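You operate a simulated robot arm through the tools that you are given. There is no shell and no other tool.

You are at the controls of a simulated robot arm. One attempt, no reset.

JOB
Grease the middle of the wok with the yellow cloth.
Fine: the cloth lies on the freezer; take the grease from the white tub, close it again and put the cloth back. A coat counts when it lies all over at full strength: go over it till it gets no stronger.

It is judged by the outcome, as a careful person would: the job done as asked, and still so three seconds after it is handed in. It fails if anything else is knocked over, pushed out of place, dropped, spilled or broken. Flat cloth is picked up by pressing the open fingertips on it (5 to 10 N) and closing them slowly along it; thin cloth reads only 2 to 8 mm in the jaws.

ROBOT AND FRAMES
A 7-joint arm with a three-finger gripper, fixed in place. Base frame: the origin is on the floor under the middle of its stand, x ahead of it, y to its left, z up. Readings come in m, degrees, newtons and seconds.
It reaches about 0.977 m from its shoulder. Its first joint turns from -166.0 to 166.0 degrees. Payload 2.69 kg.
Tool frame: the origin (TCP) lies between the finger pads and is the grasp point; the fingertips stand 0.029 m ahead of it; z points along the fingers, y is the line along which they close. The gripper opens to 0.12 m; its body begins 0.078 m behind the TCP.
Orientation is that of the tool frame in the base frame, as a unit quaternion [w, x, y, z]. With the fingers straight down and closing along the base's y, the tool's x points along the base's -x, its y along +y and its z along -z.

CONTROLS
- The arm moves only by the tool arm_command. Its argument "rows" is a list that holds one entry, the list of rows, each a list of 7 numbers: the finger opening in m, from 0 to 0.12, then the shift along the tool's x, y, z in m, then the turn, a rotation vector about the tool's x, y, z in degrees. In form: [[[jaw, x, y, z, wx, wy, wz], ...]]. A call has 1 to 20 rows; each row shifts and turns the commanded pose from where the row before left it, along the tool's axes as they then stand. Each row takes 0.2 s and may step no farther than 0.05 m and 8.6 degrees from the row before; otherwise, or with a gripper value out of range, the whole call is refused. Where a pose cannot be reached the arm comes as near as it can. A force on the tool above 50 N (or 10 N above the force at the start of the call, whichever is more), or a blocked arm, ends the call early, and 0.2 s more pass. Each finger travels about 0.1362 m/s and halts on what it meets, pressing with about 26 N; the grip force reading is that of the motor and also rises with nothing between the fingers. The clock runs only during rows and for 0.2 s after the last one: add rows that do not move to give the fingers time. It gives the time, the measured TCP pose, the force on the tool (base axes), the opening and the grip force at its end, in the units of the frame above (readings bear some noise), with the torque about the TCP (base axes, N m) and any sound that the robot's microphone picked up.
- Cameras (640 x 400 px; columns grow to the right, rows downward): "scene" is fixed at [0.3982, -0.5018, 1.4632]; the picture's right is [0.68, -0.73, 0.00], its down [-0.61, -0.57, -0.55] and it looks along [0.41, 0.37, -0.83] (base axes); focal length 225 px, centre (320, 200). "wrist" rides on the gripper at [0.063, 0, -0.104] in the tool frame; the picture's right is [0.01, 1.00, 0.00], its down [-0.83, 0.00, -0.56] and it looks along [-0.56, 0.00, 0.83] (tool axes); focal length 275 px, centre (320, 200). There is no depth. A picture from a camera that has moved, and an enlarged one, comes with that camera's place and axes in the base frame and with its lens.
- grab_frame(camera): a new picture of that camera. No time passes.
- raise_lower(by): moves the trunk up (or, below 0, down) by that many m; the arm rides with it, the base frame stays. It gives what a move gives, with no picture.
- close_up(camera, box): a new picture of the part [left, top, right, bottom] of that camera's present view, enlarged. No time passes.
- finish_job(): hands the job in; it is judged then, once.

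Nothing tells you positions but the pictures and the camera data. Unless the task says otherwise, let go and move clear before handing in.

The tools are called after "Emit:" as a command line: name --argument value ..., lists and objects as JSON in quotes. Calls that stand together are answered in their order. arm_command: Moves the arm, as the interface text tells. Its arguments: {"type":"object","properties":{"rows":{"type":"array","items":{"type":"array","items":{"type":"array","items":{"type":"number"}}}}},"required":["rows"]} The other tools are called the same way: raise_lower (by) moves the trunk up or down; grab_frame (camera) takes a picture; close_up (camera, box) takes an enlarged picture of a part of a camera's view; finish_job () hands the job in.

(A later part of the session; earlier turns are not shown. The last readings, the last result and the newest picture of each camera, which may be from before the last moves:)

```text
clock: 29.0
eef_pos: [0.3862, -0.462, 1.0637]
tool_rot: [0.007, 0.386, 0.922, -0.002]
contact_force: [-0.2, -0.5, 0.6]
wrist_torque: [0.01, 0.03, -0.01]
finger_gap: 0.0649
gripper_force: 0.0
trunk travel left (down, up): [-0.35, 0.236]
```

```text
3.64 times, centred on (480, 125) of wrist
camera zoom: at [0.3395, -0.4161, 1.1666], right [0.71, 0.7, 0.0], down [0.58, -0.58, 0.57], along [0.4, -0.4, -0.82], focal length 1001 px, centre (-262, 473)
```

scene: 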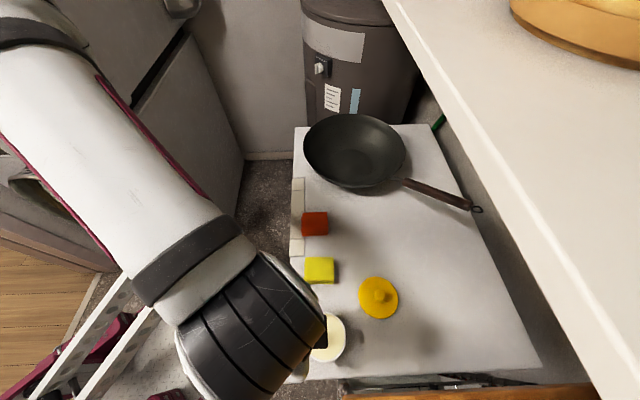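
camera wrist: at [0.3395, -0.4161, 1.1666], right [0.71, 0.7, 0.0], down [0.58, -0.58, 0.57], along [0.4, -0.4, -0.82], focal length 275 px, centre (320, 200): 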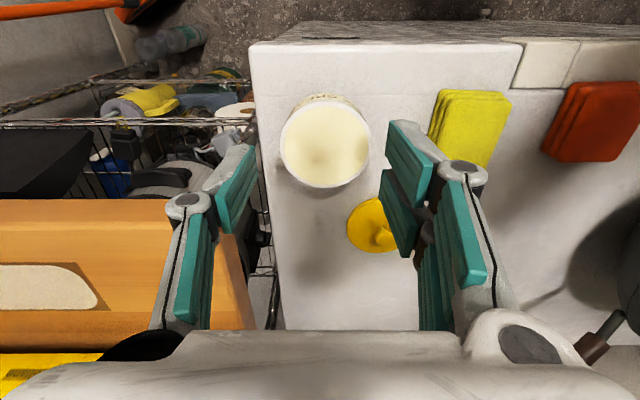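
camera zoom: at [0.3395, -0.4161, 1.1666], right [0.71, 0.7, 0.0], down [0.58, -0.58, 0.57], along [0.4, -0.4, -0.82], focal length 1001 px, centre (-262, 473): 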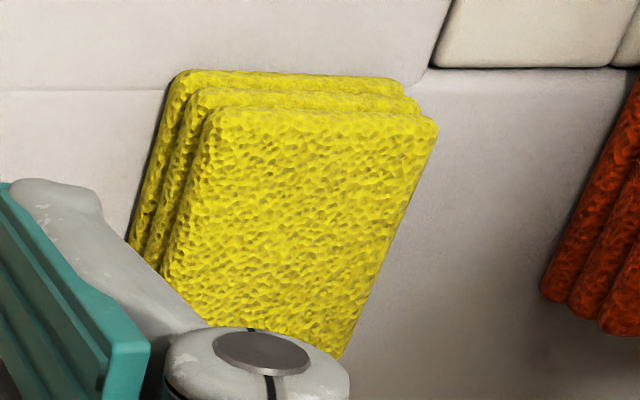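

The grease is nearly flush with the tub rim. The cloth is centred near (0.525, -0.384), about 63 mm wide along the tool's y and about 22 mm thick. I'm moving above it with the jaws wide, straddling its sides.

Emit:
arm_command --rows '[[[0.08, -0.0107, 0.0384, 0, 0, 0.8, 1.8], [0.1, -0.0107, 0.0384, 0, 0, 0, 0], [0.1, -0.0107, 0.0384, 0, 0, 0, 0], [0.1, -0.0107, 0.0384, 0, 0, 0, 0], [0.1, 0, 0, 0.025, 0, 0, 0], [0.1, 0, 0, 0.025, 0, 0, 0], [0.1, 0, 0, 0.025, 0, 0, 0], [0.1, 0, 0, 0, 0, 0, 0]]]'

Emit:
grab_frame --camera "wrist"

Emit:
grab_frame --camera "scene"

```text
clock: 30.8
eef_pos: [0.5266, -0.3857, 0.9906]
tool_rot: [0.001, 0.4, 0.917, 0.001]
contact_force: [0.2, 0.8, 0.1]
wrist_torque: [-0.01, -0.01, 0.01]
finger_gap: 0.1
gripper_force: 0.1
trunk travel left (down, up): [-0.35, 0.236]
```

```text
taken
camera wrist: at [0.4825, -0.339, 1.0942], right [0.73, 0.68, 0.0], down [0.57, -0.61, 0.56], along [0.38, -0.41, -0.83], focal length 275 px, centre (320, 200)
```

wrist: 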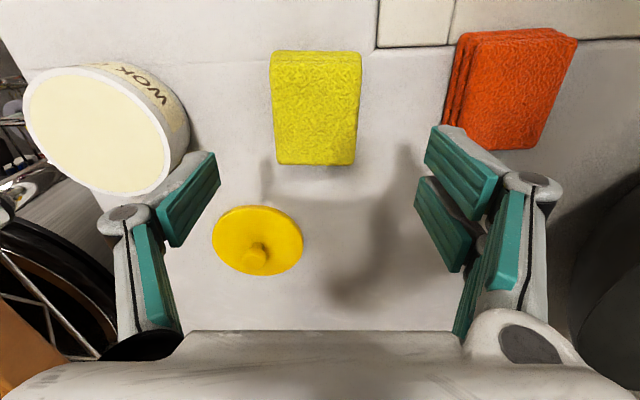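

```text
taken
```

scene: 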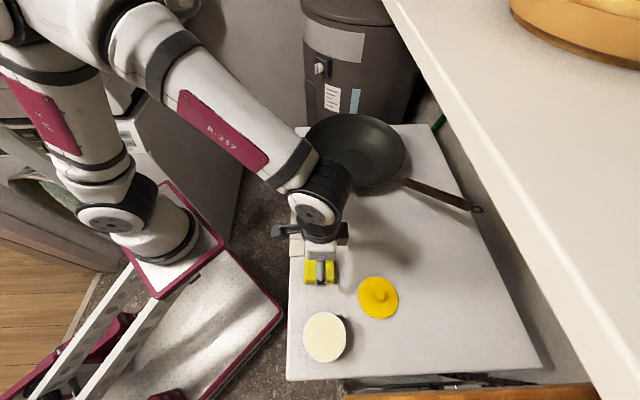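

The cloth is centred to within 3 mm. I'm descending with the fingers straddling it, staying above the freezer surface at first.

Emit:
arm_command --rows '[[[0.09, 0.003, -0.002, 0.015, 0, 0, 0], [0.09, 0, 0, 0.02, 0, 0, 0], [0.09, 0, 0, 0.02, 0, 0, 0], [0.09, 0, 0, 0.012, 0, 0, 0], [0.09, 0, 0, 0.006, 0, 0, 0], [0.09, 0, 0, 0, 0, 0, 0]]]'

Emit:
grab_frame --camera "wrist"

```text
clock: 32.2
eef_pos: [0.5225, -0.386, 0.9166]
tool_rot: [0.001, 0.401, 0.916, 0.001]
contact_force: [0.6, -0.7, -0.4]
wrist_torque: [0.02, 0.02, -0.01]
finger_gap: 0.0901
gripper_force: 0.1
trunk travel left (down, up): [-0.35, 0.236]
```

```text
taken
camera wrist: at [0.48, -0.3401, 1.0204], right [0.73, 0.68, 0.0], down [0.57, -0.61, 0.56], along [0.38, -0.41, -0.83], focal length 275 px, centre (320, 200)
```

wrist: 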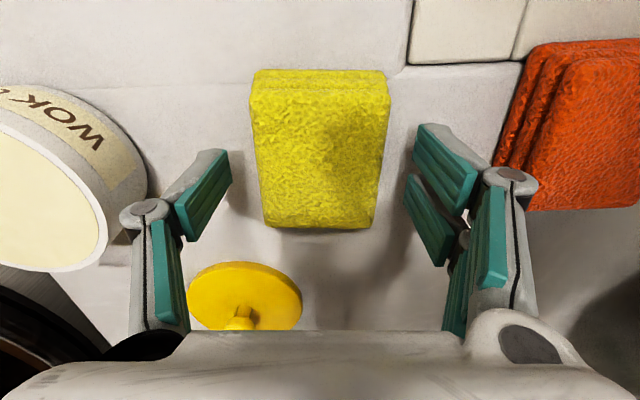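

Emit:
arm_command --rows '[[[0.09, 0, 0, 0.005, 0, 0, 0], [0.09, 0, 0, 0.004, 0, 0, 0], [0.09, 0, 0, 0.003, 0, 0, 0], [0.09, 0, 0, 0, 0, 0, 0]]]'

```text
clock: 33.2
eef_pos: [0.5241, -0.3868, 0.9033]
tool_rot: [0.002, 0.401, 0.916, 0.001]
contact_force: [0.4, -0.4, 1.2]
wrist_torque: [0.01, 0.0, 0.02]
finger_gap: 0.0898
gripper_force: 0.0
trunk travel left (down, up): [-0.35, 0.236]
```

Emit:
arm_command --rows '[[[0.09, 0, 0, 0.002, 0, 0, 0], [0.09, 0, 0, 0.002, 0, 0, 0], [0.09, 0, 0, 0, 0, 0, 0]]]'

```text
clock: 34.0
eef_pos: [0.5243, -0.3858, 0.901]
tool_rot: [0.001, 0.401, 0.916, 0.001]
contact_force: [0.0, 0.5, -0.9]
wrist_torque: [0.02, -0.01, 0.03]
finger_gap: 0.0902
gripper_force: 0.1
trunk travel left (down, up): [-0.35, 0.236]
```

Emit:
arm_command --rows '[[[0.09, 0, 0, 0.002, 0, 0, 0], [0.09, 0, 0, 0.002, 0, 0, 0], [0.09, 0, 0, 0, 0, 0, 0]]]'

Emit:
grab_frame --camera "wrist"

```text
clock: 34.8
eef_pos: [0.5232, -0.3852, 0.8953]
tool_rot: [0.001, 0.402, 0.916, 0.001]
contact_force: [0.3, -1.3, 0.0]
wrist_torque: [0.01, 0.01, 0.02]
finger_gap: 0.0899
gripper_force: 0.0
trunk travel left (down, up): [-0.35, 0.236]
```

```text
taken
camera wrist: at [0.4792, -0.3388, 1.0003], right [0.73, 0.68, 0.0], down [0.57, -0.61, 0.56], along [0.38, -0.41, -0.83], focal length 275 px, centre (320, 200)
```

wrist: 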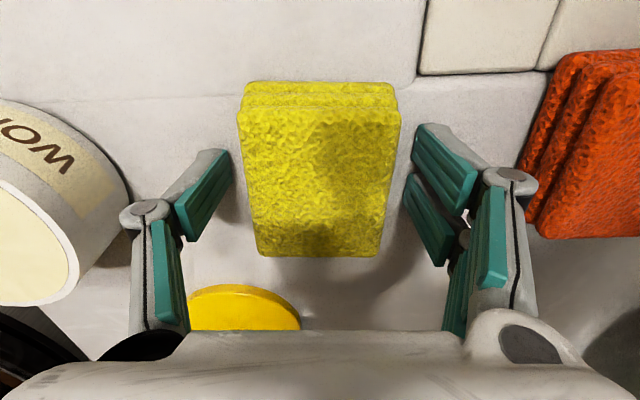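

Emit:
arm_command --rows '[[[0.09, 0, 0, 0.002, 0, 0, 0], [0.09, 0, 0, 0, 0, 0, 0]]]'

Emit:
arm_command --rows '[[[0.09, 0, 0, 0.002, 0, 0, 0], [0.09, 0, 0, 0, 0, 0, 0]]]'

```text
clock: 35.4
eef_pos: [0.5232, -0.3861, 0.8946]
tool_rot: [0.003, 0.4, 0.916, 0.0]
contact_force: [-0.2, 1.0, 3.3]
wrist_torque: [0.0, 0.09, -0.04]
finger_gap: 0.0908
gripper_force: 0.6
trunk travel left (down, up): [-0.35, 0.236]
```

```text
clock: 36.0
eef_pos: [0.523, -0.3864, 0.8941]
tool_rot: [0.002, 0.401, 0.916, 0.0]
contact_force: [-4.1, 3.1, 23.4]
wrist_torque: [0.26, 0.06, -0.03]
finger_gap: 0.0927
gripper_force: 9.9
trunk travel left (down, up): [-0.35, 0.236]
```

The freezer top is at z≈0.8655. I'm raising the fingertips about 8 mm above it so the cloth's underside stays proud of the fingers, then closing slowly on its sides.

Emit:
arm_command --rows '[[[0.09, 0, 0, -0.005, 0, 0, 0], [0.09, 0, 0, -0.005, 0, 0, 0], [0.085, 0, 0, 0, 0, 0, 0], [0.08, 0, 0, 0, 0, 0, 0], [0.075, 0, 0, 0, 0, 0, 0], [0.07, 0, 0, 0, 0, 0, 0], [0.066, 0, 0, 0, 0, 0, 0], [0.062, 0, 0, 0, 0, 0, 0], [0.058, 0, 0, 0, 0, 0, 0], [0.058, 0, 0, 0, 0, 0, 0]]]'

Emit:
grab_frame --camera "wrist"

```text
clock: 38.2
eef_pos: [0.524, -0.3859, 0.9026]
tool_rot: [0.003, 0.401, 0.916, 0.0]
contact_force: [0.3, -0.5, 3.1]
wrist_torque: [0.06, -0.04, -0.05]
finger_gap: 0.0629
gripper_force: 26.0
trunk travel left (down, up): [-0.35, 0.236]
```

```text
taken
camera wrist: at [0.4796, -0.3392, 1.0068], right [0.73, 0.68, 0.0], down [0.56, -0.61, 0.56], along [0.38, -0.41, -0.83], focal length 275 px, centre (320, 200)
```

wrist: 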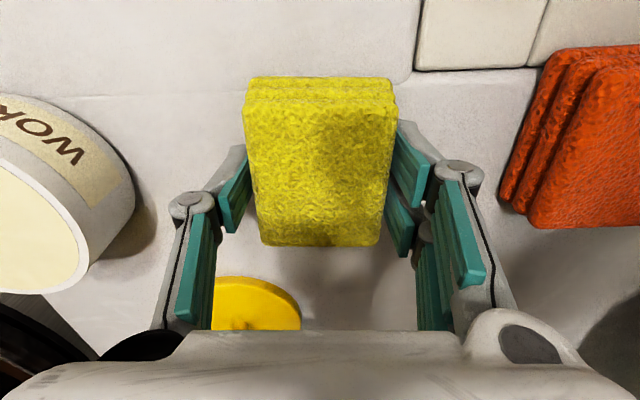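

The pad is gripped at 63 mm and holds its shape. I'm lifting slightly to check the grip.

Emit:
arm_command --rows '[[[0.05, 0, 0, -0.003, 0, 0, 0], [0.05, 0, 0, -0.005, 0, 0, 0], [0.05, 0, 0, -0.01, 0, 0, 0], [0.05, 0, 0, -0.01, 0, 0, 0], [0.05, 0, 0, 0, 0, 0, 0]]]'

Emit:
grab_frame --camera "wrist"

Emit:
grab_frame --camera "scene"

```text
clock: 39.4
eef_pos: [0.5237, -0.3861, 0.9304]
tool_rot: [0.001, 0.401, 0.916, 0.001]
contact_force: [-0.1, 0.2, -0.3]
wrist_torque: [-0.01, -0.01, 0.01]
finger_gap: 0.0629
gripper_force: 26.0
trunk travel left (down, up): [-0.35, 0.236]
```

```text
taken
camera wrist: at [0.4799, -0.3389, 1.0348], right [0.73, 0.68, 0.0], down [0.57, -0.61, 0.56], along [0.38, -0.41, -0.83], focal length 275 px, centre (320, 200)
```

wrist: 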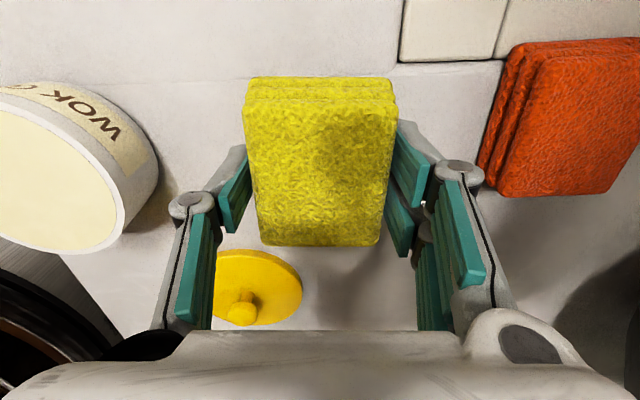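

```text
taken
```

scene: 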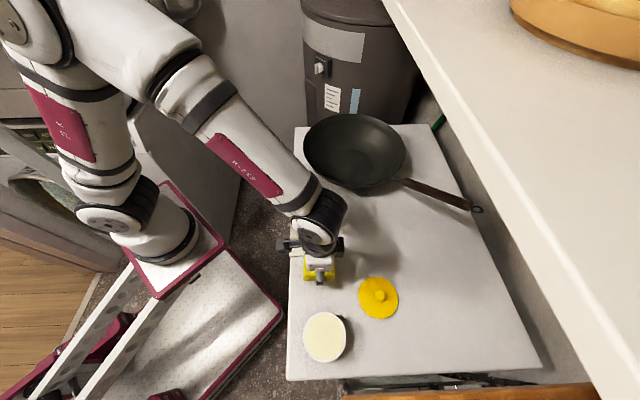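

The pad is firmly held, with its bottom about 8 mm below the fingertips. Next I raise it and carry it over the open tub at about (0.419, -0.490).

Emit:
arm_command --rows '[[[0.05, 0, 0, -0.035, 0, 0, 0], [0.05, 0, 0, -0.035, 0, 0, 0], [0.05, -0.00135, -0.03685, 0, 0, 0, 0], [0.05, -0.00135, -0.03685, 0, 0, 0, 0], [0.05, -0.00135, -0.03685, 0, 0, 0, 0], [0.05, -0.00135, -0.03685, 0, 0, 0, 0], [0.05, 0, 0, 0, 0, 0, 0]]]'

Emit:
grab_frame --camera "wrist"

Emit:
grab_frame --camera "scene"

```text
clock: 41.0
eef_pos: [0.4193, -0.4928, 1.0001]
tool_rot: [0.001, 0.4, 0.917, 0.0]
contact_force: [-0.3, 0.7, -0.7]
wrist_torque: [0.02, -0.02, 0.01]
finger_gap: 0.063
gripper_force: 26.4
trunk travel left (down, up): [-0.35, 0.236]
```

```text
taken
camera wrist: at [0.3753, -0.4453, 1.1038], right [0.73, 0.68, 0.0], down [0.57, -0.61, 0.56], along [0.38, -0.41, -0.83], focal length 275 px, centre (320, 200)
```

wrist: 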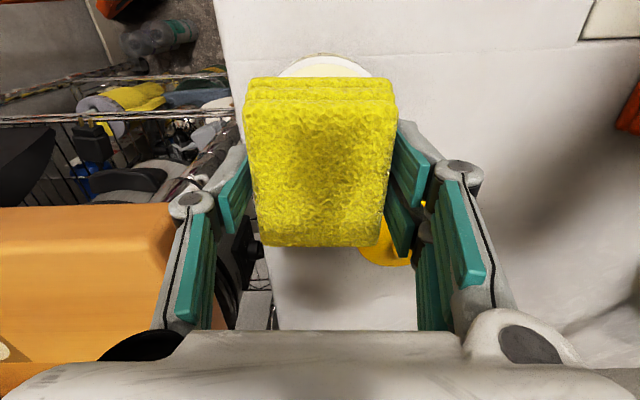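

```text
taken
```

scene: 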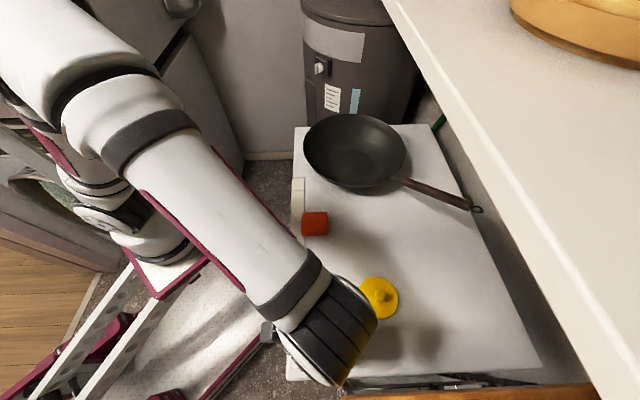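

The pad is aligned over the tub. I'm lowering it gently onto the grease.

Emit:
arm_command --rows '[[[0.05, 0, 0, 0.01, 0, 0, 0], [0.05, 0, 0, 0.01, 0, 0, 0], [0.05, 0, 0, 0.006, 0, 0, 0], [0.05, 0, 0, 0, 0, 0, 0]]]'

Emit:
arm_command --rows '[[[0.05, 0, 0, 0.003, 0, 0, 0], [0.05, 0, 0, 0, 0, 0, 0]]]'

Emit:
arm_command --rows '[[[0.05, 0, 0, 0.003, 0, 0, 0], [0.05, 0, 0, 0, 0, 0, 0]]]'

```text
clock: 42.0
eef_pos: [0.4194, -0.4922, 0.9737]
tool_rot: [0.001, 0.401, 0.916, 0.0]
contact_force: [-0.5, 0.3, -0.1]
wrist_torque: [-0.01, -0.01, -0.01]
finger_gap: 0.0631
gripper_force: 26.2
trunk travel left (down, up): [-0.35, 0.236]
```

```text
clock: 42.6
eef_pos: [0.4189, -0.4916, 0.9716]
tool_rot: [0.001, 0.401, 0.916, 0.0]
contact_force: [-0.6, -0.2, -1.5]
wrist_torque: [0.01, 0.01, 0.02]
finger_gap: 0.0633
gripper_force: 25.8
trunk travel left (down, up): [-0.35, 0.236]
```

```text
clock: 43.2
eef_pos: [0.4194, -0.4906, 0.9681]
tool_rot: [0.001, 0.401, 0.916, 0.001]
contact_force: [0.8, 0.4, 0.0]
wrist_torque: [-0.01, -0.01, 0.0]
finger_gap: 0.0629
gripper_force: 25.9
trunk travel left (down, up): [-0.35, 0.236]
```

Emit:
arm_command --rows '[[[0.05, 0, 0, 0.002, 0, 0, 0], [0.05, 0, 0, 0, 0, 0, 0]]]'

Emit:
arm_command --rows '[[[0.05, 0, 0, 0.002, 0, 0, 0], [0.05, 0, 0, 0, 0, 0, 0]]]'

```text
clock: 43.8
eef_pos: [0.419, -0.489, 0.9662]
tool_rot: [0.001, 0.401, 0.916, 0.0]
contact_force: [-0.7, -0.1, -0.4]
wrist_torque: [0.02, 0.0, -0.03]
finger_gap: 0.0631
gripper_force: 25.8
trunk travel left (down, up): [-0.35, 0.236]
```

```text
clock: 44.4
eef_pos: [0.4187, -0.4909, 0.9636]
tool_rot: [0.001, 0.402, 0.916, 0.0]
contact_force: [-0.5, 0.2, 0.1]
wrist_torque: [0.0, -0.01, 0.0]
finger_gap: 0.063
gripper_force: 26.2
trunk travel left (down, up): [-0.35, 0.236]
```

Emit:
arm_command --rows '[[[0.05, 0, 0, 0.002, 0, 0, 0], [0.05, 0, 0, 0, 0, 0, 0]]]'

Emit:
close_up --camera "wrist" --box '[200, 40, 440, 260]'

```text
clock: 45.0
eef_pos: [0.4191, -0.4899, 0.9613]
tool_rot: [0.002, 0.401, 0.916, 0.001]
contact_force: [-0.1, -0.6, 0.0]
wrist_torque: [0.01, 0.03, 0.0]
finger_gap: 0.0629
gripper_force: 25.6
trunk travel left (down, up): [-0.35, 0.236]
```

```text
1.82 times, centred on (320, 150) of wrist
camera zoom: at [0.3744, -0.4433, 1.066], right [0.73, 0.68, 0.0], down [0.57, -0.61, 0.56], along [0.38, -0.41, -0.83], focal length 500 px, centre (320, 291)
```

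zoom: 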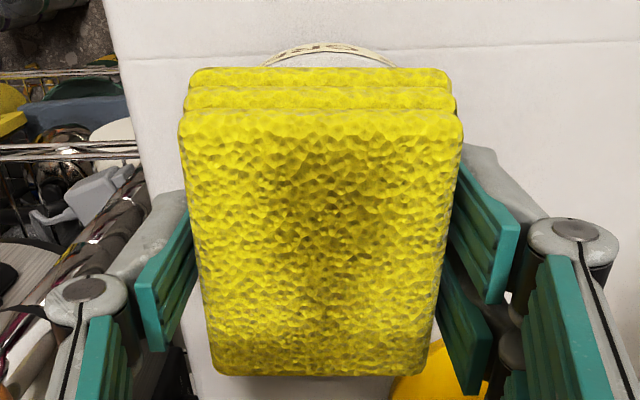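

Emit:
arm_command --rows '[[[0.05, 0, 0, 0.002, 0, 0, 0], [0.05, 0, 0, 0, 0, 0, 0]]]'

Emit:
arm_command --rows '[[[0.05, 0, 0, 0.002, 0, 0, 0], [0.05, 0, 0, 0, 0, 0, 0]]]'

```text
clock: 45.6
eef_pos: [0.418, -0.4895, 0.9608]
tool_rot: [0.001, 0.401, 0.916, 0.001]
contact_force: [-0.5, 0.0, -0.3]
wrist_torque: [0.02, -0.02, -0.02]
finger_gap: 0.0632
gripper_force: 25.5
trunk travel left (down, up): [-0.35, 0.236]
```

```text
clock: 46.2
eef_pos: [0.4184, -0.491, 0.9583]
tool_rot: [0.002, 0.4, 0.916, 0.0]
contact_force: [0.7, -0.1, -0.8]
wrist_torque: [0.02, -0.05, 0.03]
finger_gap: 0.0633
gripper_force: 25.6
trunk travel left (down, up): [-0.35, 0.236]
```

Emit:
arm_command --rows '[[[0.05, 0, 0, 0.002, 0, 0, 0], [0.05, 0, 0, 0, 0, 0, 0]]]'

Emit:
arm_command --rows '[[[0.05, 0, 0, 0.002, 0, 0, 0], [0.05, 0, 0, 0, 0, 0, 0]]]'

```text
clock: 46.8
eef_pos: [0.4186, -0.4899, 0.9558]
tool_rot: [0.001, 0.401, 0.916, 0.001]
contact_force: [0.4, -0.1, -0.5]
wrist_torque: [0.0, 0.02, -0.01]
finger_gap: 0.0629
gripper_force: 26.3
trunk travel left (down, up): [-0.35, 0.236]
```

```text
clock: 47.4
eef_pos: [0.4181, -0.4906, 0.9539]
tool_rot: [0.001, 0.401, 0.916, 0.0]
contact_force: [-0.4, 1.2, -0.9]
wrist_torque: [-0.04, -0.02, 0.01]
finger_gap: 0.0631
gripper_force: 26.2
trunk travel left (down, up): [-0.35, 0.236]
```

Emit:
arm_command --rows '[[[0.05, 0, 0, 0.002, 0, 0, 0], [0.05, 0, 0, 0, 0, 0, 0]]]'

Emit:
arm_command --rows '[[[0.05, 0, 0, 0.002, 0, 0, 0], [0.05, 0, 0, 0, 0, 0, 0]]]'

Emit:
grab_frame --camera "wrist"

Emit:
close_up --camera "scene" --box '[240, 270, 400, 370]'

```text
clock: 48.0
eef_pos: [0.4185, -0.4902, 0.951]
tool_rot: [0.002, 0.401, 0.916, 0.0]
contact_force: [1.3, -0.5, -0.2]
wrist_torque: [0.03, -0.02, -0.01]
finger_gap: 0.063
gripper_force: 25.6
trunk travel left (down, up): [-0.35, 0.236]
```

```text
clock: 48.6
eef_pos: [0.4184, -0.4898, 0.9506]
tool_rot: [0.002, 0.401, 0.916, 0.0]
contact_force: [0.4, -0.3, 0.0]
wrist_torque: [-0.02, 0.0, 0.01]
finger_gap: 0.063
gripper_force: 26.2
trunk travel left (down, up): [-0.35, 0.236]
```

```text
taken
camera wrist: at [0.375, -0.4437, 1.0543], right [0.73, 0.68, 0.0], down [0.57, -0.61, 0.56], along [0.38, -0.41, -0.83], focal length 275 px, centre (320, 200)
```

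wrist: 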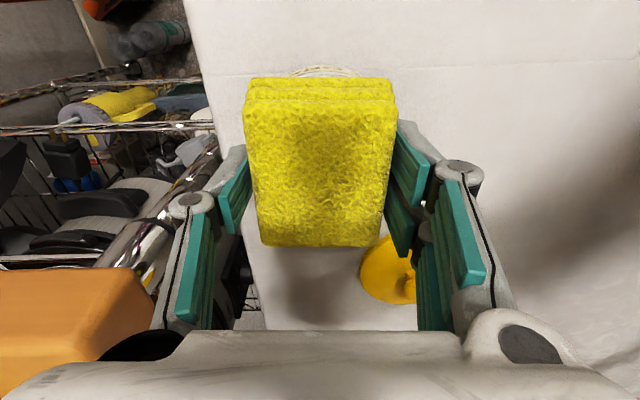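

```text
4.00 times, centred on (320, 320) of scene
camera zoom: at [0.3982, -0.5018, 1.4632], right [0.68, -0.73, 0.0], down [-0.61, -0.57, -0.55], along [0.41, 0.37, -0.83], focal length 900 px, centre (320, -280)
```

zoom: 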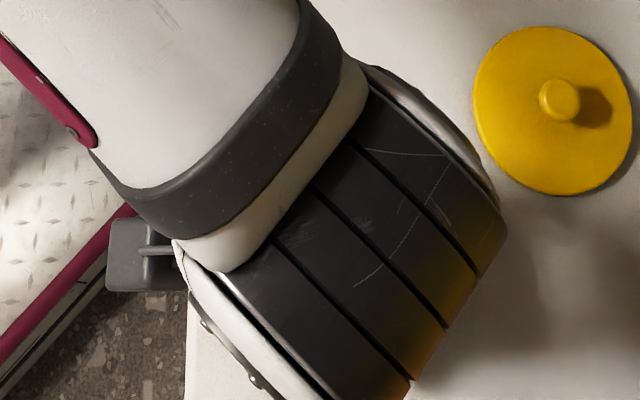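

Emit:
arm_command --rows '[[[0.05, 0, 0, 0.002, 0, 0, 0], [0.05, 0, 0, 0, 0, 0, 0]]]'

Emit:
arm_command --rows '[[[0.05, 0, 0, 0.002, 0, 0, 0], [0.05, 0, 0, 0, 0, 0, 0]]]'

```text
clock: 49.2
eef_pos: [0.4189, -0.4903, 0.9485]
tool_rot: [0.001, 0.401, 0.916, 0.002]
contact_force: [0.2, -0.4, 0.0]
wrist_torque: [0.01, 0.02, -0.01]
finger_gap: 0.0631
gripper_force: 25.9
trunk travel left (down, up): [-0.35, 0.236]
```

```text
clock: 49.8
eef_pos: [0.4185, -0.4903, 0.9468]
tool_rot: [0.002, 0.402, 0.916, 0.0]
contact_force: [2.0, 2.5, 16.7]
wrist_torque: [0.32, -0.03, 0.02]
finger_gap: 0.0631
gripper_force: 25.7
trunk travel left (down, up): [-0.35, 0.236]
```

Contact came at TCP z≈0.947 with 17 N. I'm easing slightly, dwelling for a moment, then lifting to look at the grease and the pad.

Emit:
arm_command --rows '[[[0.05, 0, 0, -0.0005, 0, 0, 0], [0.05, 0, 0, 0, 0, 0, 0], [0.05, 0, 0, 0, 0, 0, 0], [0.05, 0, 0, 0, 0, 0, 0]]]'

Emit:
grab_frame --camera "wrist"

Emit:
arm_command --rows '[[[0.05, 0, 0, -0.005, 0, 0, 0], [0.05, 0, 0, -0.015, 0, 0, 0], [0.05, 0, 0, -0.03, 0, 0, 0], [0.05, 0, 0, -0.03, 0, 0, 0], [0.05, 0, 0, 0, 0, 0, 0]]]'

Emit:
grab_frame --camera "wrist"

```text
clock: 50.8
eef_pos: [0.419, -0.4914, 0.9469]
tool_rot: [0.002, 0.4, 0.916, 0.0]
contact_force: [0.8, 0.1, 17.1]
wrist_torque: [0.07, -0.11, -0.01]
finger_gap: 0.0632
gripper_force: 26.7
trunk travel left (down, up): [-0.35, 0.236]
```

```text
taken
camera wrist: at [0.375, -0.4436, 1.0515], right [0.73, 0.68, 0.0], down [0.56, -0.61, 0.56], along [0.38, -0.41, -0.83], focal length 275 px, centre (320, 200)
```

wrist: 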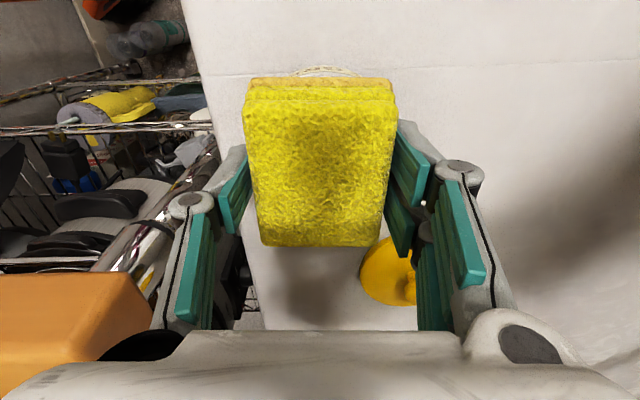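

```text
clock: 52.0
eef_pos: [0.4194, -0.4908, 1.0278]
tool_rot: [0.001, 0.401, 0.916, 0.0]
contact_force: [-0.2, 0.3, 0.2]
wrist_torque: [0.02, 0.01, 0.01]
finger_gap: 0.0629
gripper_force: 26.1
trunk travel left (down, up): [-0.35, 0.236]
```

```text
taken
camera wrist: at [0.3762, -0.4434, 1.1307], right [0.73, 0.68, 0.0], down [0.56, -0.61, 0.56], along [0.38, -0.41, -0.83], focal length 275 px, centre (320, 200)
```

wrist: 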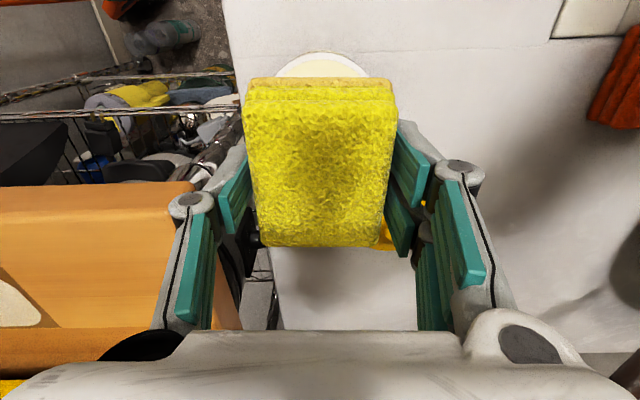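

Emit:
close_up --camera "wrist" --box '[200, 40, 440, 260]'

Emit:
close_up --camera "wrist" --box '[240, 60, 400, 130]'

```text
1.82 times, centred on (320, 150) of wrist
camera zoom: at [0.3762, -0.4434, 1.1307], right [0.73, 0.68, 0.0], down [0.56, -0.61, 0.56], along [0.38, -0.41, -0.83], focal length 500 px, centre (320, 291)
```

zoom: 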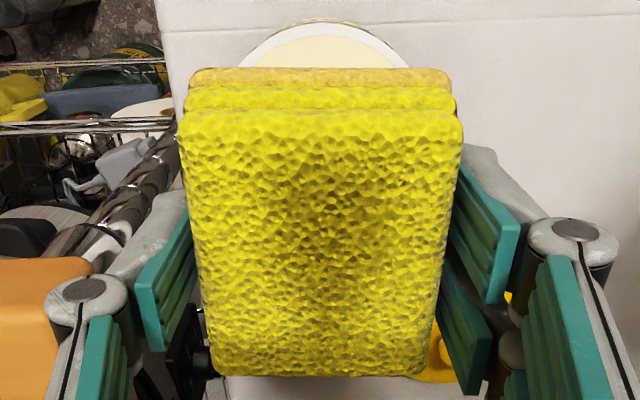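

```text
4.00 times, centred on (320, 95) of wrist
camera zoom: at [0.3762, -0.4434, 1.1307], right [0.73, 0.68, 0.0], down [0.56, -0.61, 0.56], along [0.38, -0.41, -0.83], focal length 1101 px, centre (320, 620)
```

zoom: 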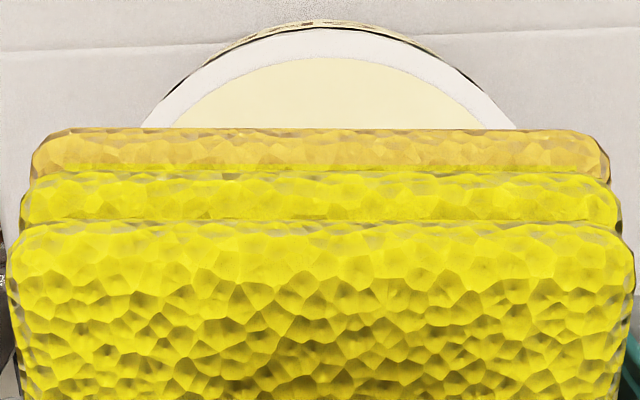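

The pad's bottom layer has turned tan, so it has taken up grease. I'm carrying it low to the robot side of the wok's interior, staying clear of the shelf.

Emit:
arm_command --rows '[[[0.05, -0.003, 0.042, 0, 0, 0, 0], [0.05, -0.003, 0.042, 0, 0, 0, 0], [0.05, -0.003, 0.042, 0, 0, 0, 0], [0.05, -0.003, 0.042, 0, 0, 0, 0], [0.05, -0.003, 0.042, 0, 0, 0, 0], [0.05, -0.003, 0.042, 0, 0, 0, 0], [0.05, -0.003, 0.042, 0, 0, 0, 0], [0.05, -0.003, 0.042, 0, 0, 0, 0], [0.05, -0.003, 0.042, 0, 0, 0, 0], [0.05, 0, 0, 0, 0, 0, 0]]]'

Emit:
grab_frame --camera "wrist"

Emit:
grab_frame --camera "scene"

```text
clock: 54.2
eef_pos: [0.7137, -0.2551, 1.026]
tool_rot: [0.001, 0.401, 0.916, 0.001]
contact_force: [-1.0, -0.6, -1.0]
wrist_torque: [-0.03, -0.02, -0.01]
finger_gap: 0.0632
gripper_force: 26.0
trunk travel left (down, up): [-0.35, 0.236]
```

```text
taken
camera wrist: at [0.67, -0.2082, 1.1313], right [0.73, 0.68, 0.0], down [0.57, -0.61, 0.56], along [0.38, -0.41, -0.83], focal length 275 px, centre (320, 200)
```

wrist: 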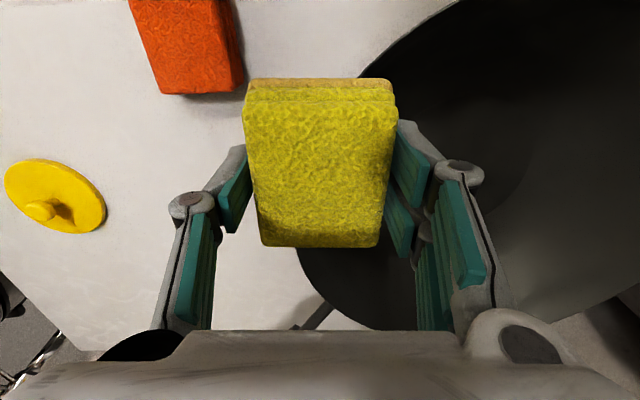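

```text
taken
```

scene: 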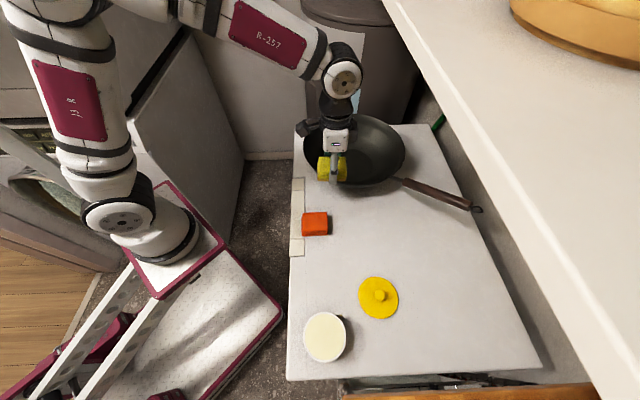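

Emit:
arm_command --rows '[[[0.05, -0.0033, 0.0427, 0, 0, 0, 0], [0.05, -0.0033, 0.0427, 0, 0, 0, 0], [0.05, -0.0033, 0.0427, 0, 0, 0, 0], [0.05, 0, 0, 0, 0, 0, 0]]]'

Emit:
grab_frame --camera "wrist"

Emit:
grab_frame --camera "scene"

```text
clock: 55.2
eef_pos: [0.8155, -0.1752, 1.029]
tool_rot: [0.002, 0.401, 0.916, 0.001]
contact_force: [0.4, 1.0, -0.2]
wrist_torque: [0.03, -0.02, 0.0]
finger_gap: 0.0632
gripper_force: 25.7
trunk travel left (down, up): [-0.35, 0.236]
```

```text
taken
camera wrist: at [0.771, -0.1276, 1.1329], right [0.73, 0.68, 0.0], down [0.57, -0.61, 0.56], along [0.38, -0.41, -0.83], focal length 275 px, centre (320, 200)
```

wrist: 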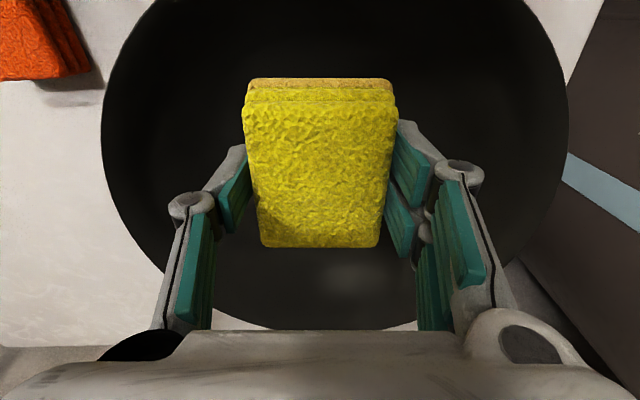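

```text
taken
```

scene: 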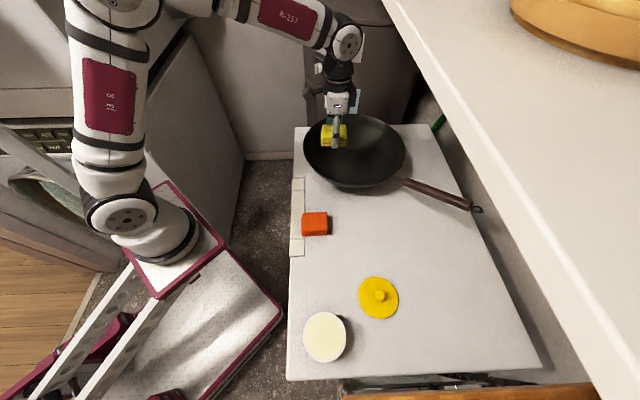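

The pad is inside the wok's mouth. I'm moving down and in toward the floor's centre, estimated at (0.863, -0.221).

Emit:
arm_command --rows '[[[0.05, 0, 0, 0.015, 0, 0, 0], [0.05, 0, 0, 0.015, 0, 0, 0], [0.05, -0.022, 0.0013, 0.01, 0, 0, 0], [0.05, -0.022, 0.0013, 0.01, 0, 0, 0], [0.05, -0.022, 0.0013, 0.01, 0, 0, 0], [0.05, 0, 0, 0, 0, 0, 0]]]'

Emit:
grab_frame --camera "wrist"

Emit:
close_up --camera "scene" --box '[280, 60, 480, 220]'

```text
clock: 56.6
eef_pos: [0.8622, -0.2192, 0.9687]
tool_rot: [0.001, 0.401, 0.916, 0.001]
contact_force: [-0.9, -0.2, 0.1]
wrist_torque: [-0.03, 0.01, -0.01]
finger_gap: 0.0633
gripper_force: 26.2
trunk travel left (down, up): [-0.35, 0.236]
```

```text
taken
camera wrist: at [0.8179, -0.1725, 1.0722], right [0.73, 0.68, 0.0], down [0.57, -0.61, 0.56], along [0.38, -0.41, -0.83], focal length 275 px, centre (320, 200)
```

wrist: 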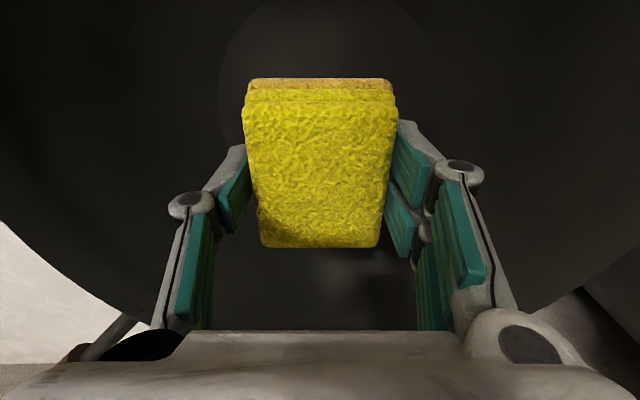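

```text
2.50 times, centred on (380, 140) of scene
camera zoom: at [0.3982, -0.5018, 1.4632], right [0.68, -0.73, 0.0], down [-0.61, -0.57, -0.55], along [0.41, 0.37, -0.83], focal length 562 px, centre (170, 350)
```

zoom: 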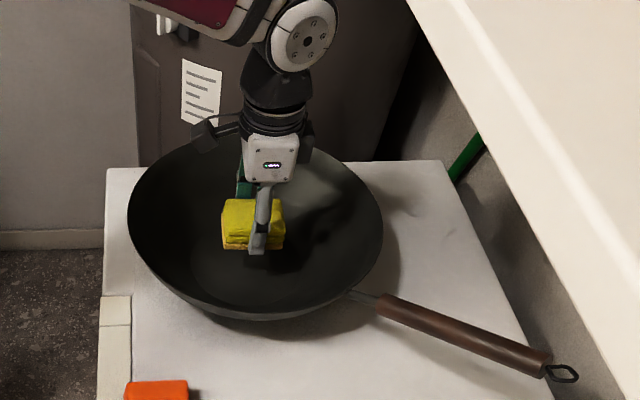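

Emit:
close_up --camera "wrist" --box '[180, 0, 480, 190]'

Emit:
close_up --camera "wrist" --box '[200, 220, 440, 340]'

```text
2.11 times, centred on (330, 95) of wrist
camera zoom: at [0.8179, -0.1725, 1.0722], right [0.73, 0.68, 0.0], down [0.57, -0.61, 0.56], along [0.38, -0.41, -0.83], focal length 580 px, centre (299, 421)
```

zoom: 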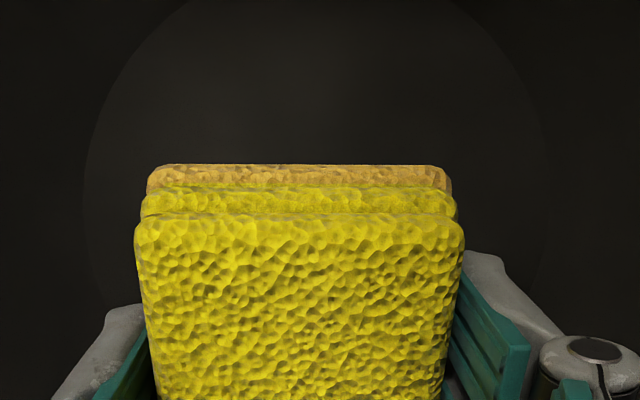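

```text
2.67 times, centred on (320, 280) of wrist
camera zoom: at [0.8179, -0.1725, 1.0722], right [0.73, 0.68, 0.0], down [0.57, -0.61, 0.56], along [0.38, -0.41, -0.83], focal length 734 px, centre (320, -13)
```

zoom: 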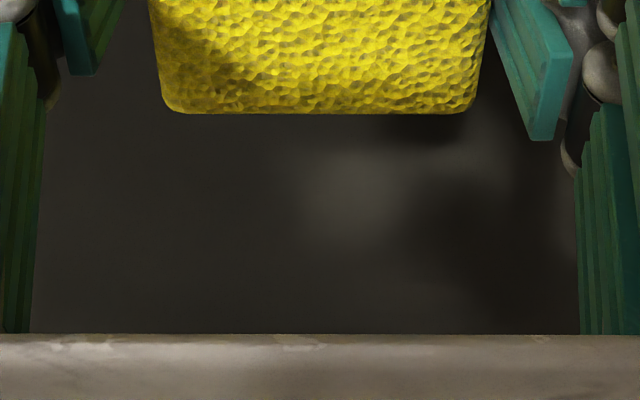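

The floor disc shows as a slightly lighter circle, about 0.077 m in radius, and I am nearly centred on it (5 mm off along the tool's y). I'm shifting over and lowering toward the floor.

Emit:
arm_command --rows '[[[0.05, 0, 0.0055, 0.01, 0, 0, 0], [0.05, 0, 0, 0.015, 0, 0, 0], [0.05, 0, 0, 0.012, 0, 0, 0], [0.05, 0, 0, 0.008, 0, 0, 0], [0.05, 0, 0, 0, 0, 0, 0]]]'

Emit:
arm_command --rows '[[[0.05, 0, 0, 0.004, 0, 0, 0], [0.05, 0, 0, 0, 0, 0, 0]]]'

Emit:
arm_command --rows '[[[0.05, 0, 0, 0.003, 0, 0, 0], [0.05, 0, 0, 0, 0, 0, 0]]]'

```text
clock: 57.8
eef_pos: [0.8681, -0.2154, 0.9247]
tool_rot: [0.001, 0.401, 0.916, 0.0]
contact_force: [-0.7, -0.4, -1.4]
wrist_torque: [0.01, 0.01, 0.0]
finger_gap: 0.0632
gripper_force: 26.2
trunk travel left (down, up): [-0.35, 0.236]
```

```text
clock: 58.4
eef_pos: [0.8682, -0.2157, 0.919]
tool_rot: [0.001, 0.401, 0.916, 0.001]
contact_force: [0.0, -0.9, -0.3]
wrist_torque: [-0.01, 0.03, 0.01]
finger_gap: 0.0629
gripper_force: 25.9
trunk travel left (down, up): [-0.35, 0.236]
```

```text
clock: 59.0
eef_pos: [0.8665, -0.2162, 0.9171]
tool_rot: [0.001, 0.401, 0.916, -0.001]
contact_force: [-0.9, -0.4, -0.3]
wrist_torque: [0.01, -0.02, 0.06]
finger_gap: 0.0631
gripper_force: 25.8
trunk travel left (down, up): [-0.35, 0.236]
```

Emit:
arm_command --rows '[[[0.05, 0, 0, 0.003, 0, 0, 0], [0.05, 0, 0, 0, 0, 0, 0]]]'

Emit:
arm_command --rows '[[[0.05, 0, 0, 0.002, 0, 0, 0], [0.05, 0, 0, 0, 0, 0, 0]]]'

Emit:
arm_command --rows '[[[0.05, 0, 0, 0.002, 0, 0, 0], [0.05, 0, 0, 0, 0, 0, 0]]]'

```text
clock: 59.6
eef_pos: [0.8674, -0.2146, 0.913]
tool_rot: [0.002, 0.401, 0.916, 0.001]
contact_force: [0.3, -0.6, -0.2]
wrist_torque: [-0.04, -0.01, 0.02]
finger_gap: 0.0629
gripper_force: 25.9
trunk travel left (down, up): [-0.35, 0.236]
```

```text
clock: 60.2
eef_pos: [0.8674, -0.2164, 0.9117]
tool_rot: [0.001, 0.402, 0.916, 0.0]
contact_force: [0.9, 0.6, -0.4]
wrist_torque: [0.02, 0.03, -0.03]
finger_gap: 0.063
gripper_force: 26.2
trunk travel left (down, up): [-0.35, 0.236]
```

```text
clock: 60.8
eef_pos: [0.8673, -0.2163, 0.9087]
tool_rot: [0.001, 0.401, 0.916, 0.0]
contact_force: [-0.7, -0.2, 0.0]
wrist_torque: [-0.03, -0.02, 0.04]
finger_gap: 0.0628
gripper_force: 25.7
trunk travel left (down, up): [-0.35, 0.236]
```

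Emit:
arm_command --rows '[[[0.05, 0, 0, 0.0015, 0, 0, 0], [0.05, 0, 0, 0, 0, 0, 0]]]'

Emit:
arm_command --rows '[[[0.05, 0, 0, 0.001, 0, 0, 0], [0.05, 0, 0, 0, 0, 0, 0]]]'

```text
clock: 61.4
eef_pos: [0.8671, -0.215, 0.9077]
tool_rot: [0.001, 0.401, 0.916, 0.0]
contact_force: [0.3, -0.2, -1.2]
wrist_torque: [0.01, 0.0, 0.0]
finger_gap: 0.0631
gripper_force: 26.1
trunk travel left (down, up): [-0.35, 0.236]
```

```text
clock: 62.0
eef_pos: [0.8683, -0.2158, 0.9074]
tool_rot: [0.001, 0.401, 0.916, -0.001]
contact_force: [-1.9, 0.6, 9.9]
wrist_torque: [-0.07, 0.19, 0.0]
finger_gap: 0.063
gripper_force: 26.0
trunk travel left (down, up): [-0.35, 0.236]
```

Pad contact is 10 N at TCP z≈0.907. I'm starting with a short stroke to check friction and that the wok stays put.

Emit:
arm_command --rows '[[[0.05, -0.005, 0, 0, 0, 0, 0], [0.05, -0.005, 0, 0, 0, 0, 0], [0.05, -0.005, 0, 0, 0, 0, 0], [0.05, -0.005, 0, 0, 0, 0, 0]]]'

Emit:
close_up --camera "scene" --box '[280, 60, 480, 220]'

Emit:
grab_frame --camera "wrist"

```text
clock: 63.0
eef_pos: [0.881, -0.2311, 0.9073]
tool_rot: [0.002, 0.4, 0.916, 0.001]
contact_force: [-2.4, 3.3, 9.9]
wrist_torque: [0.04, 0.06, 0.03]
finger_gap: 0.0633
gripper_force: 26.0
trunk travel left (down, up): [-0.35, 0.236]
```

```text
2.50 times, centred on (380, 140) of scene
camera zoom: at [0.3982, -0.5018, 1.4632], right [0.68, -0.73, 0.0], down [-0.61, -0.57, -0.55], along [0.41, 0.37, -0.83], focal length 562 px, centre (170, 350)
```

zoom: 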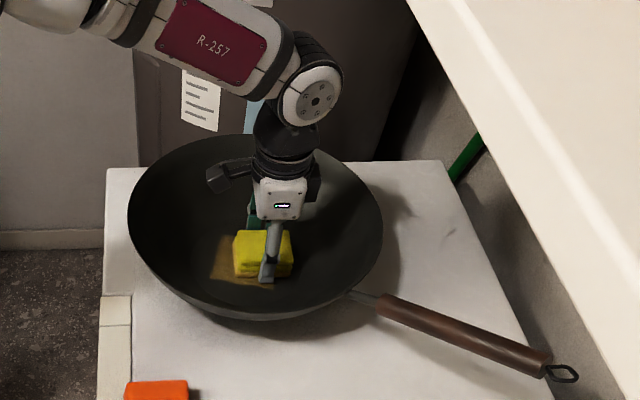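

```text
taken
camera wrist: at [0.8367, -0.184, 1.0115], right [0.73, 0.68, 0.0], down [0.57, -0.61, 0.56], along [0.38, -0.41, -0.83], focal length 275 px, centre (320, 200)
```

wrist: 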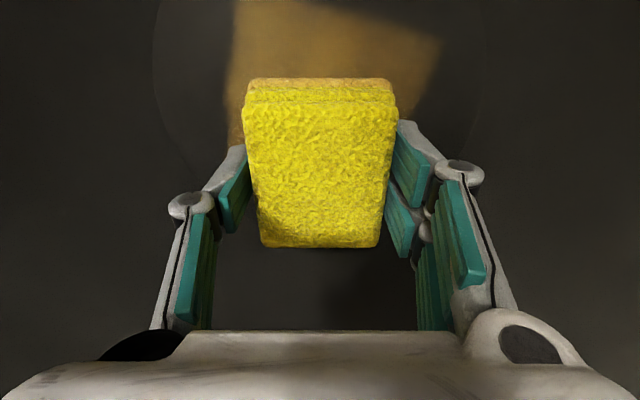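

Tan grease is being laid down and the wok hasn't moved. I'll sweep forward to the disc edge and watch the force there.

Emit:
arm_command --rows '[[[0.05, -0.005, 0, 0, 0, 0, 0], [0.05, -0.005, 0, 0, 0, 0, 0], [0.05, -0.005, 0, 0, 0, 0, 0], [0.05, -0.005, 0, 0, 0, 0, 0]]]'

Emit:
grab_frame --camera "wrist"

```text
clock: 64.0
eef_pos: [0.8943, -0.2433, 0.9083]
tool_rot: [0.001, 0.402, 0.916, 0.0]
contact_force: [-5.7, 5.7, 8.7]
wrist_torque: [0.12, 0.05, -0.1]
finger_gap: 0.0632
gripper_force: 26.0
trunk travel left (down, up): [-0.35, 0.236]
```

```text
taken
camera wrist: at [0.8505, -0.1978, 1.0115], right [0.73, 0.68, 0.0], down [0.57, -0.61, 0.56], along [0.38, -0.41, -0.83], focal length 275 px, centre (320, 200)
```

wrist: 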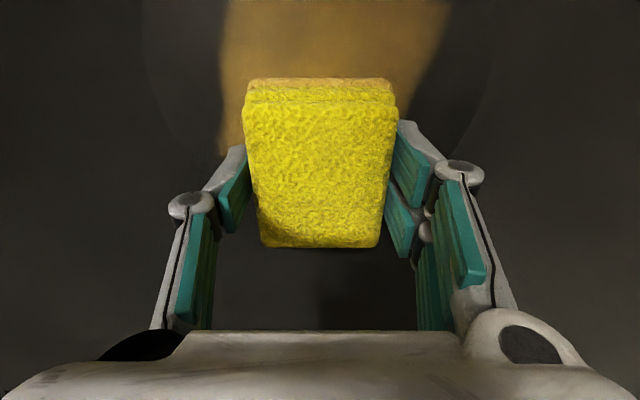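

Emit:
close_up --camera "wrist" --box '[100, 0, 540, 240]'

Emit:
close_up --camera "scene" --box '[290, 100, 440, 200]'

```text
1.45 times, centred on (320, 120) of wrist
camera zoom: at [0.8505, -0.1978, 1.0115], right [0.73, 0.68, 0.0], down [0.57, -0.61, 0.56], along [0.38, -0.41, -0.83], focal length 400 px, centre (320, 316)
```

zoom: 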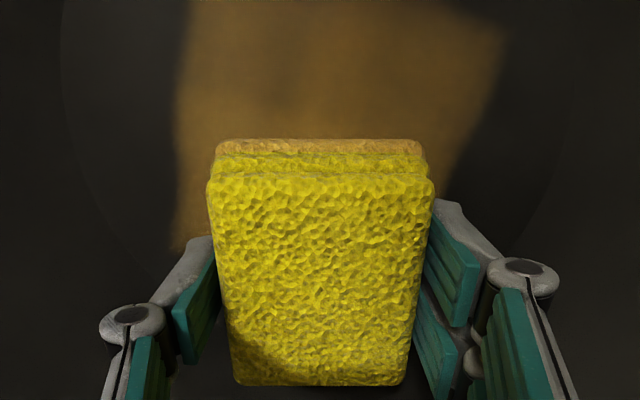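

```text
4.00 times, centred on (365, 150) of scene
camera zoom: at [0.3982, -0.5018, 1.4632], right [0.68, -0.73, 0.0], down [-0.61, -0.57, -0.55], along [0.41, 0.37, -0.83], focal length 900 px, centre (140, 400)
```

zoom: 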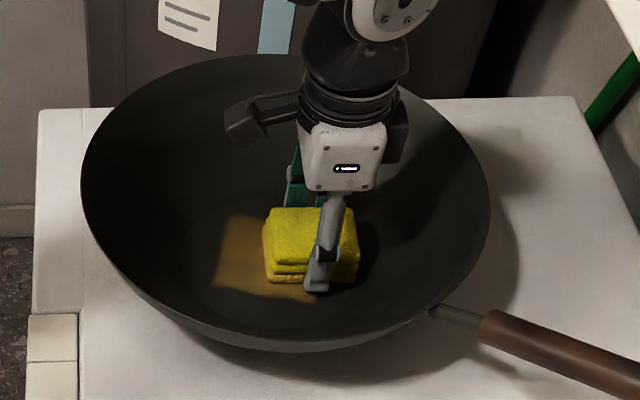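

The wok hasn't moved. I'm sweeping back across the floor to the other side.

Emit:
arm_command --rows '[[[0.05, 0.008, 0, 0, 0, 0, 0], [0.05, 0.008, 0, 0, 0, 0, 0], [0.05, 0.008, 0, 0, 0, 0, 0], [0.05, 0.008, 0, 0, 0, 0, 0], [0.05, 0.008, 0, 0, 0, 0, 0], [0.05, 0.008, 0, 0, 0, 0, 0], [0.05, 0.008, 0, 0, 0, 0, 0], [0.05, 0.008, 0, 0, 0, 0, 0]]]'

Emit:
grab_frame --camera "wrist"

Emit:
close_up --camera "scene" --box '[290, 100, 440, 200]'

```text
clock: 65.8
eef_pos: [0.8516, -0.1991, 0.907]
tool_rot: [0.002, 0.401, 0.916, 0.001]
contact_force: [4.3, -5.4, 18.0]
wrist_torque: [-0.2, -0.29, -0.01]
finger_gap: 0.063
gripper_force: 25.8
trunk travel left (down, up): [-0.35, 0.236]
```

```text
taken
camera wrist: at [0.8068, -0.1516, 1.0111], right [0.73, 0.68, 0.0], down [0.56, -0.61, 0.56], along [0.38, -0.41, -0.83], focal length 275 px, centre (320, 200)
```

wrist: 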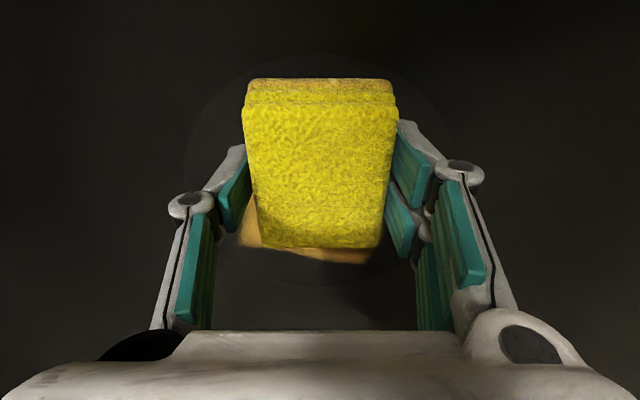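

```text
4.00 times, centred on (365, 150) of scene
camera zoom: at [0.3982, -0.5018, 1.4632], right [0.68, -0.73, 0.0], down [-0.61, -0.57, -0.55], along [0.41, 0.37, -0.83], focal length 900 px, centre (140, 400)
```

zoom: 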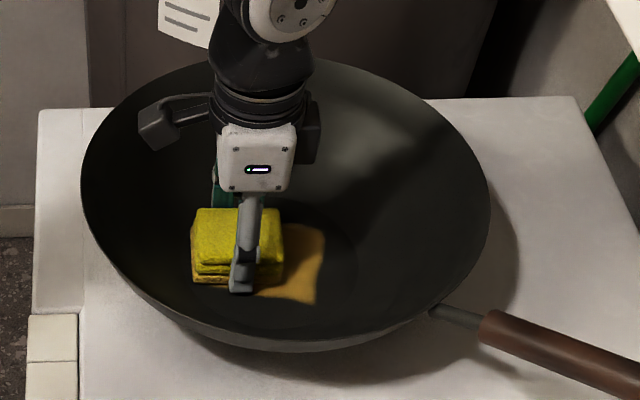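

Coat is visible and the wok is still in place. The pad lies flat only while its corners stay on the floor disc, so I'll ease the pressure a bit and wipe in small circles about the centre, checking force each quarter.

Emit:
arm_command --rows '[[[0.05, 0.003, 0.0036, -0.0005, 0, 0, 0], [0.05, -0.0012, 0.0077, 0, 0, 0, 0], [0.05, -0.0036, 0.007, 0, 0, 0, 0], [0.05, -0.0055, 0.0055, 0, 0, 0, 0], [0.05, -0.007, 0.0036, 0, 0, 0, 0], [0.05, -0.0077, 0.0012, 0, 0, 0, 0]]]'

Emit:
arm_command --rows '[[[0.05, -0.0077, -0.0012, 0, 0, 0, 0], [0.05, -0.007, -0.0036, 0, 0, 0, 0], [0.05, -0.0055, -0.0055, 0, 0, 0, 0], [0.05, -0.0036, -0.007, 0, 0, 0, 0], [0.05, -0.0012, -0.0077, 0, 0, 0, 0]]]'

Emit:
grab_frame --camera "wrist"

Emit:
close_up --camera "scene" --box '[290, 100, 440, 200]'

```text
clock: 67.2
eef_pos: [0.8881, -0.1941, 0.9078]
tool_rot: [0.001, 0.4, 0.916, 0.0]
contact_force: [-1.8, 2.7, 5.7]
wrist_torque: [0.07, 0.15, -0.07]
finger_gap: 0.0632
gripper_force: 25.7
trunk travel left (down, up): [-0.35, 0.236]
```

```text
clock: 68.4
eef_pos: [0.8851, -0.2317, 0.9069]
tool_rot: [0.002, 0.401, 0.916, 0.001]
contact_force: [1.0, 0.4, 2.2]
wrist_torque: [0.06, 0.04, -0.05]
finger_gap: 0.063
gripper_force: 26.5
trunk travel left (down, up): [-0.35, 0.236]
```

```text
taken
camera wrist: at [0.8409, -0.1838, 1.0112], right [0.73, 0.68, 0.0], down [0.57, -0.61, 0.56], along [0.38, -0.41, -0.83], focal length 275 px, centre (320, 200)
```

wrist: 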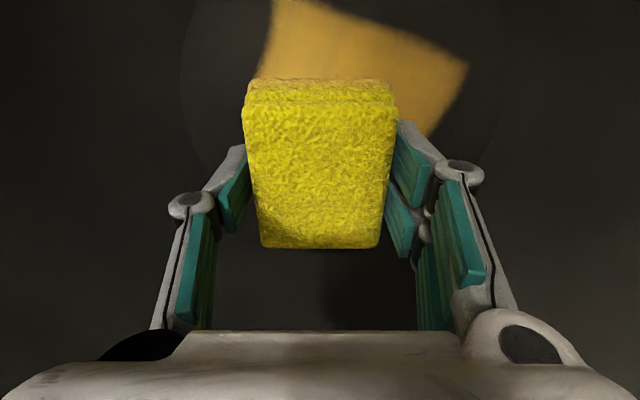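

```text
4.00 times, centred on (365, 150) of scene
camera zoom: at [0.3982, -0.5018, 1.4632], right [0.68, -0.73, 0.0], down [-0.61, -0.57, -0.55], along [0.41, 0.37, -0.83], focal length 900 px, centre (140, 400)
```

zoom: 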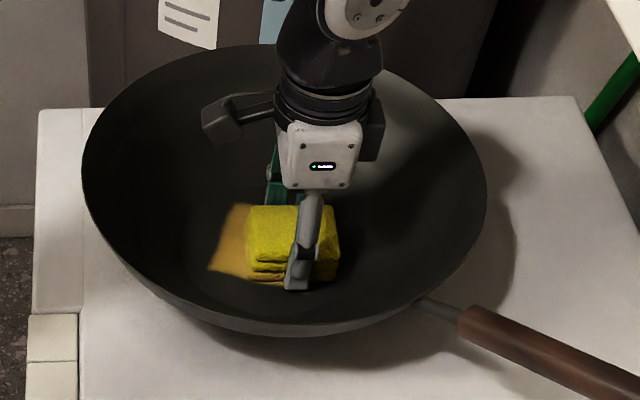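

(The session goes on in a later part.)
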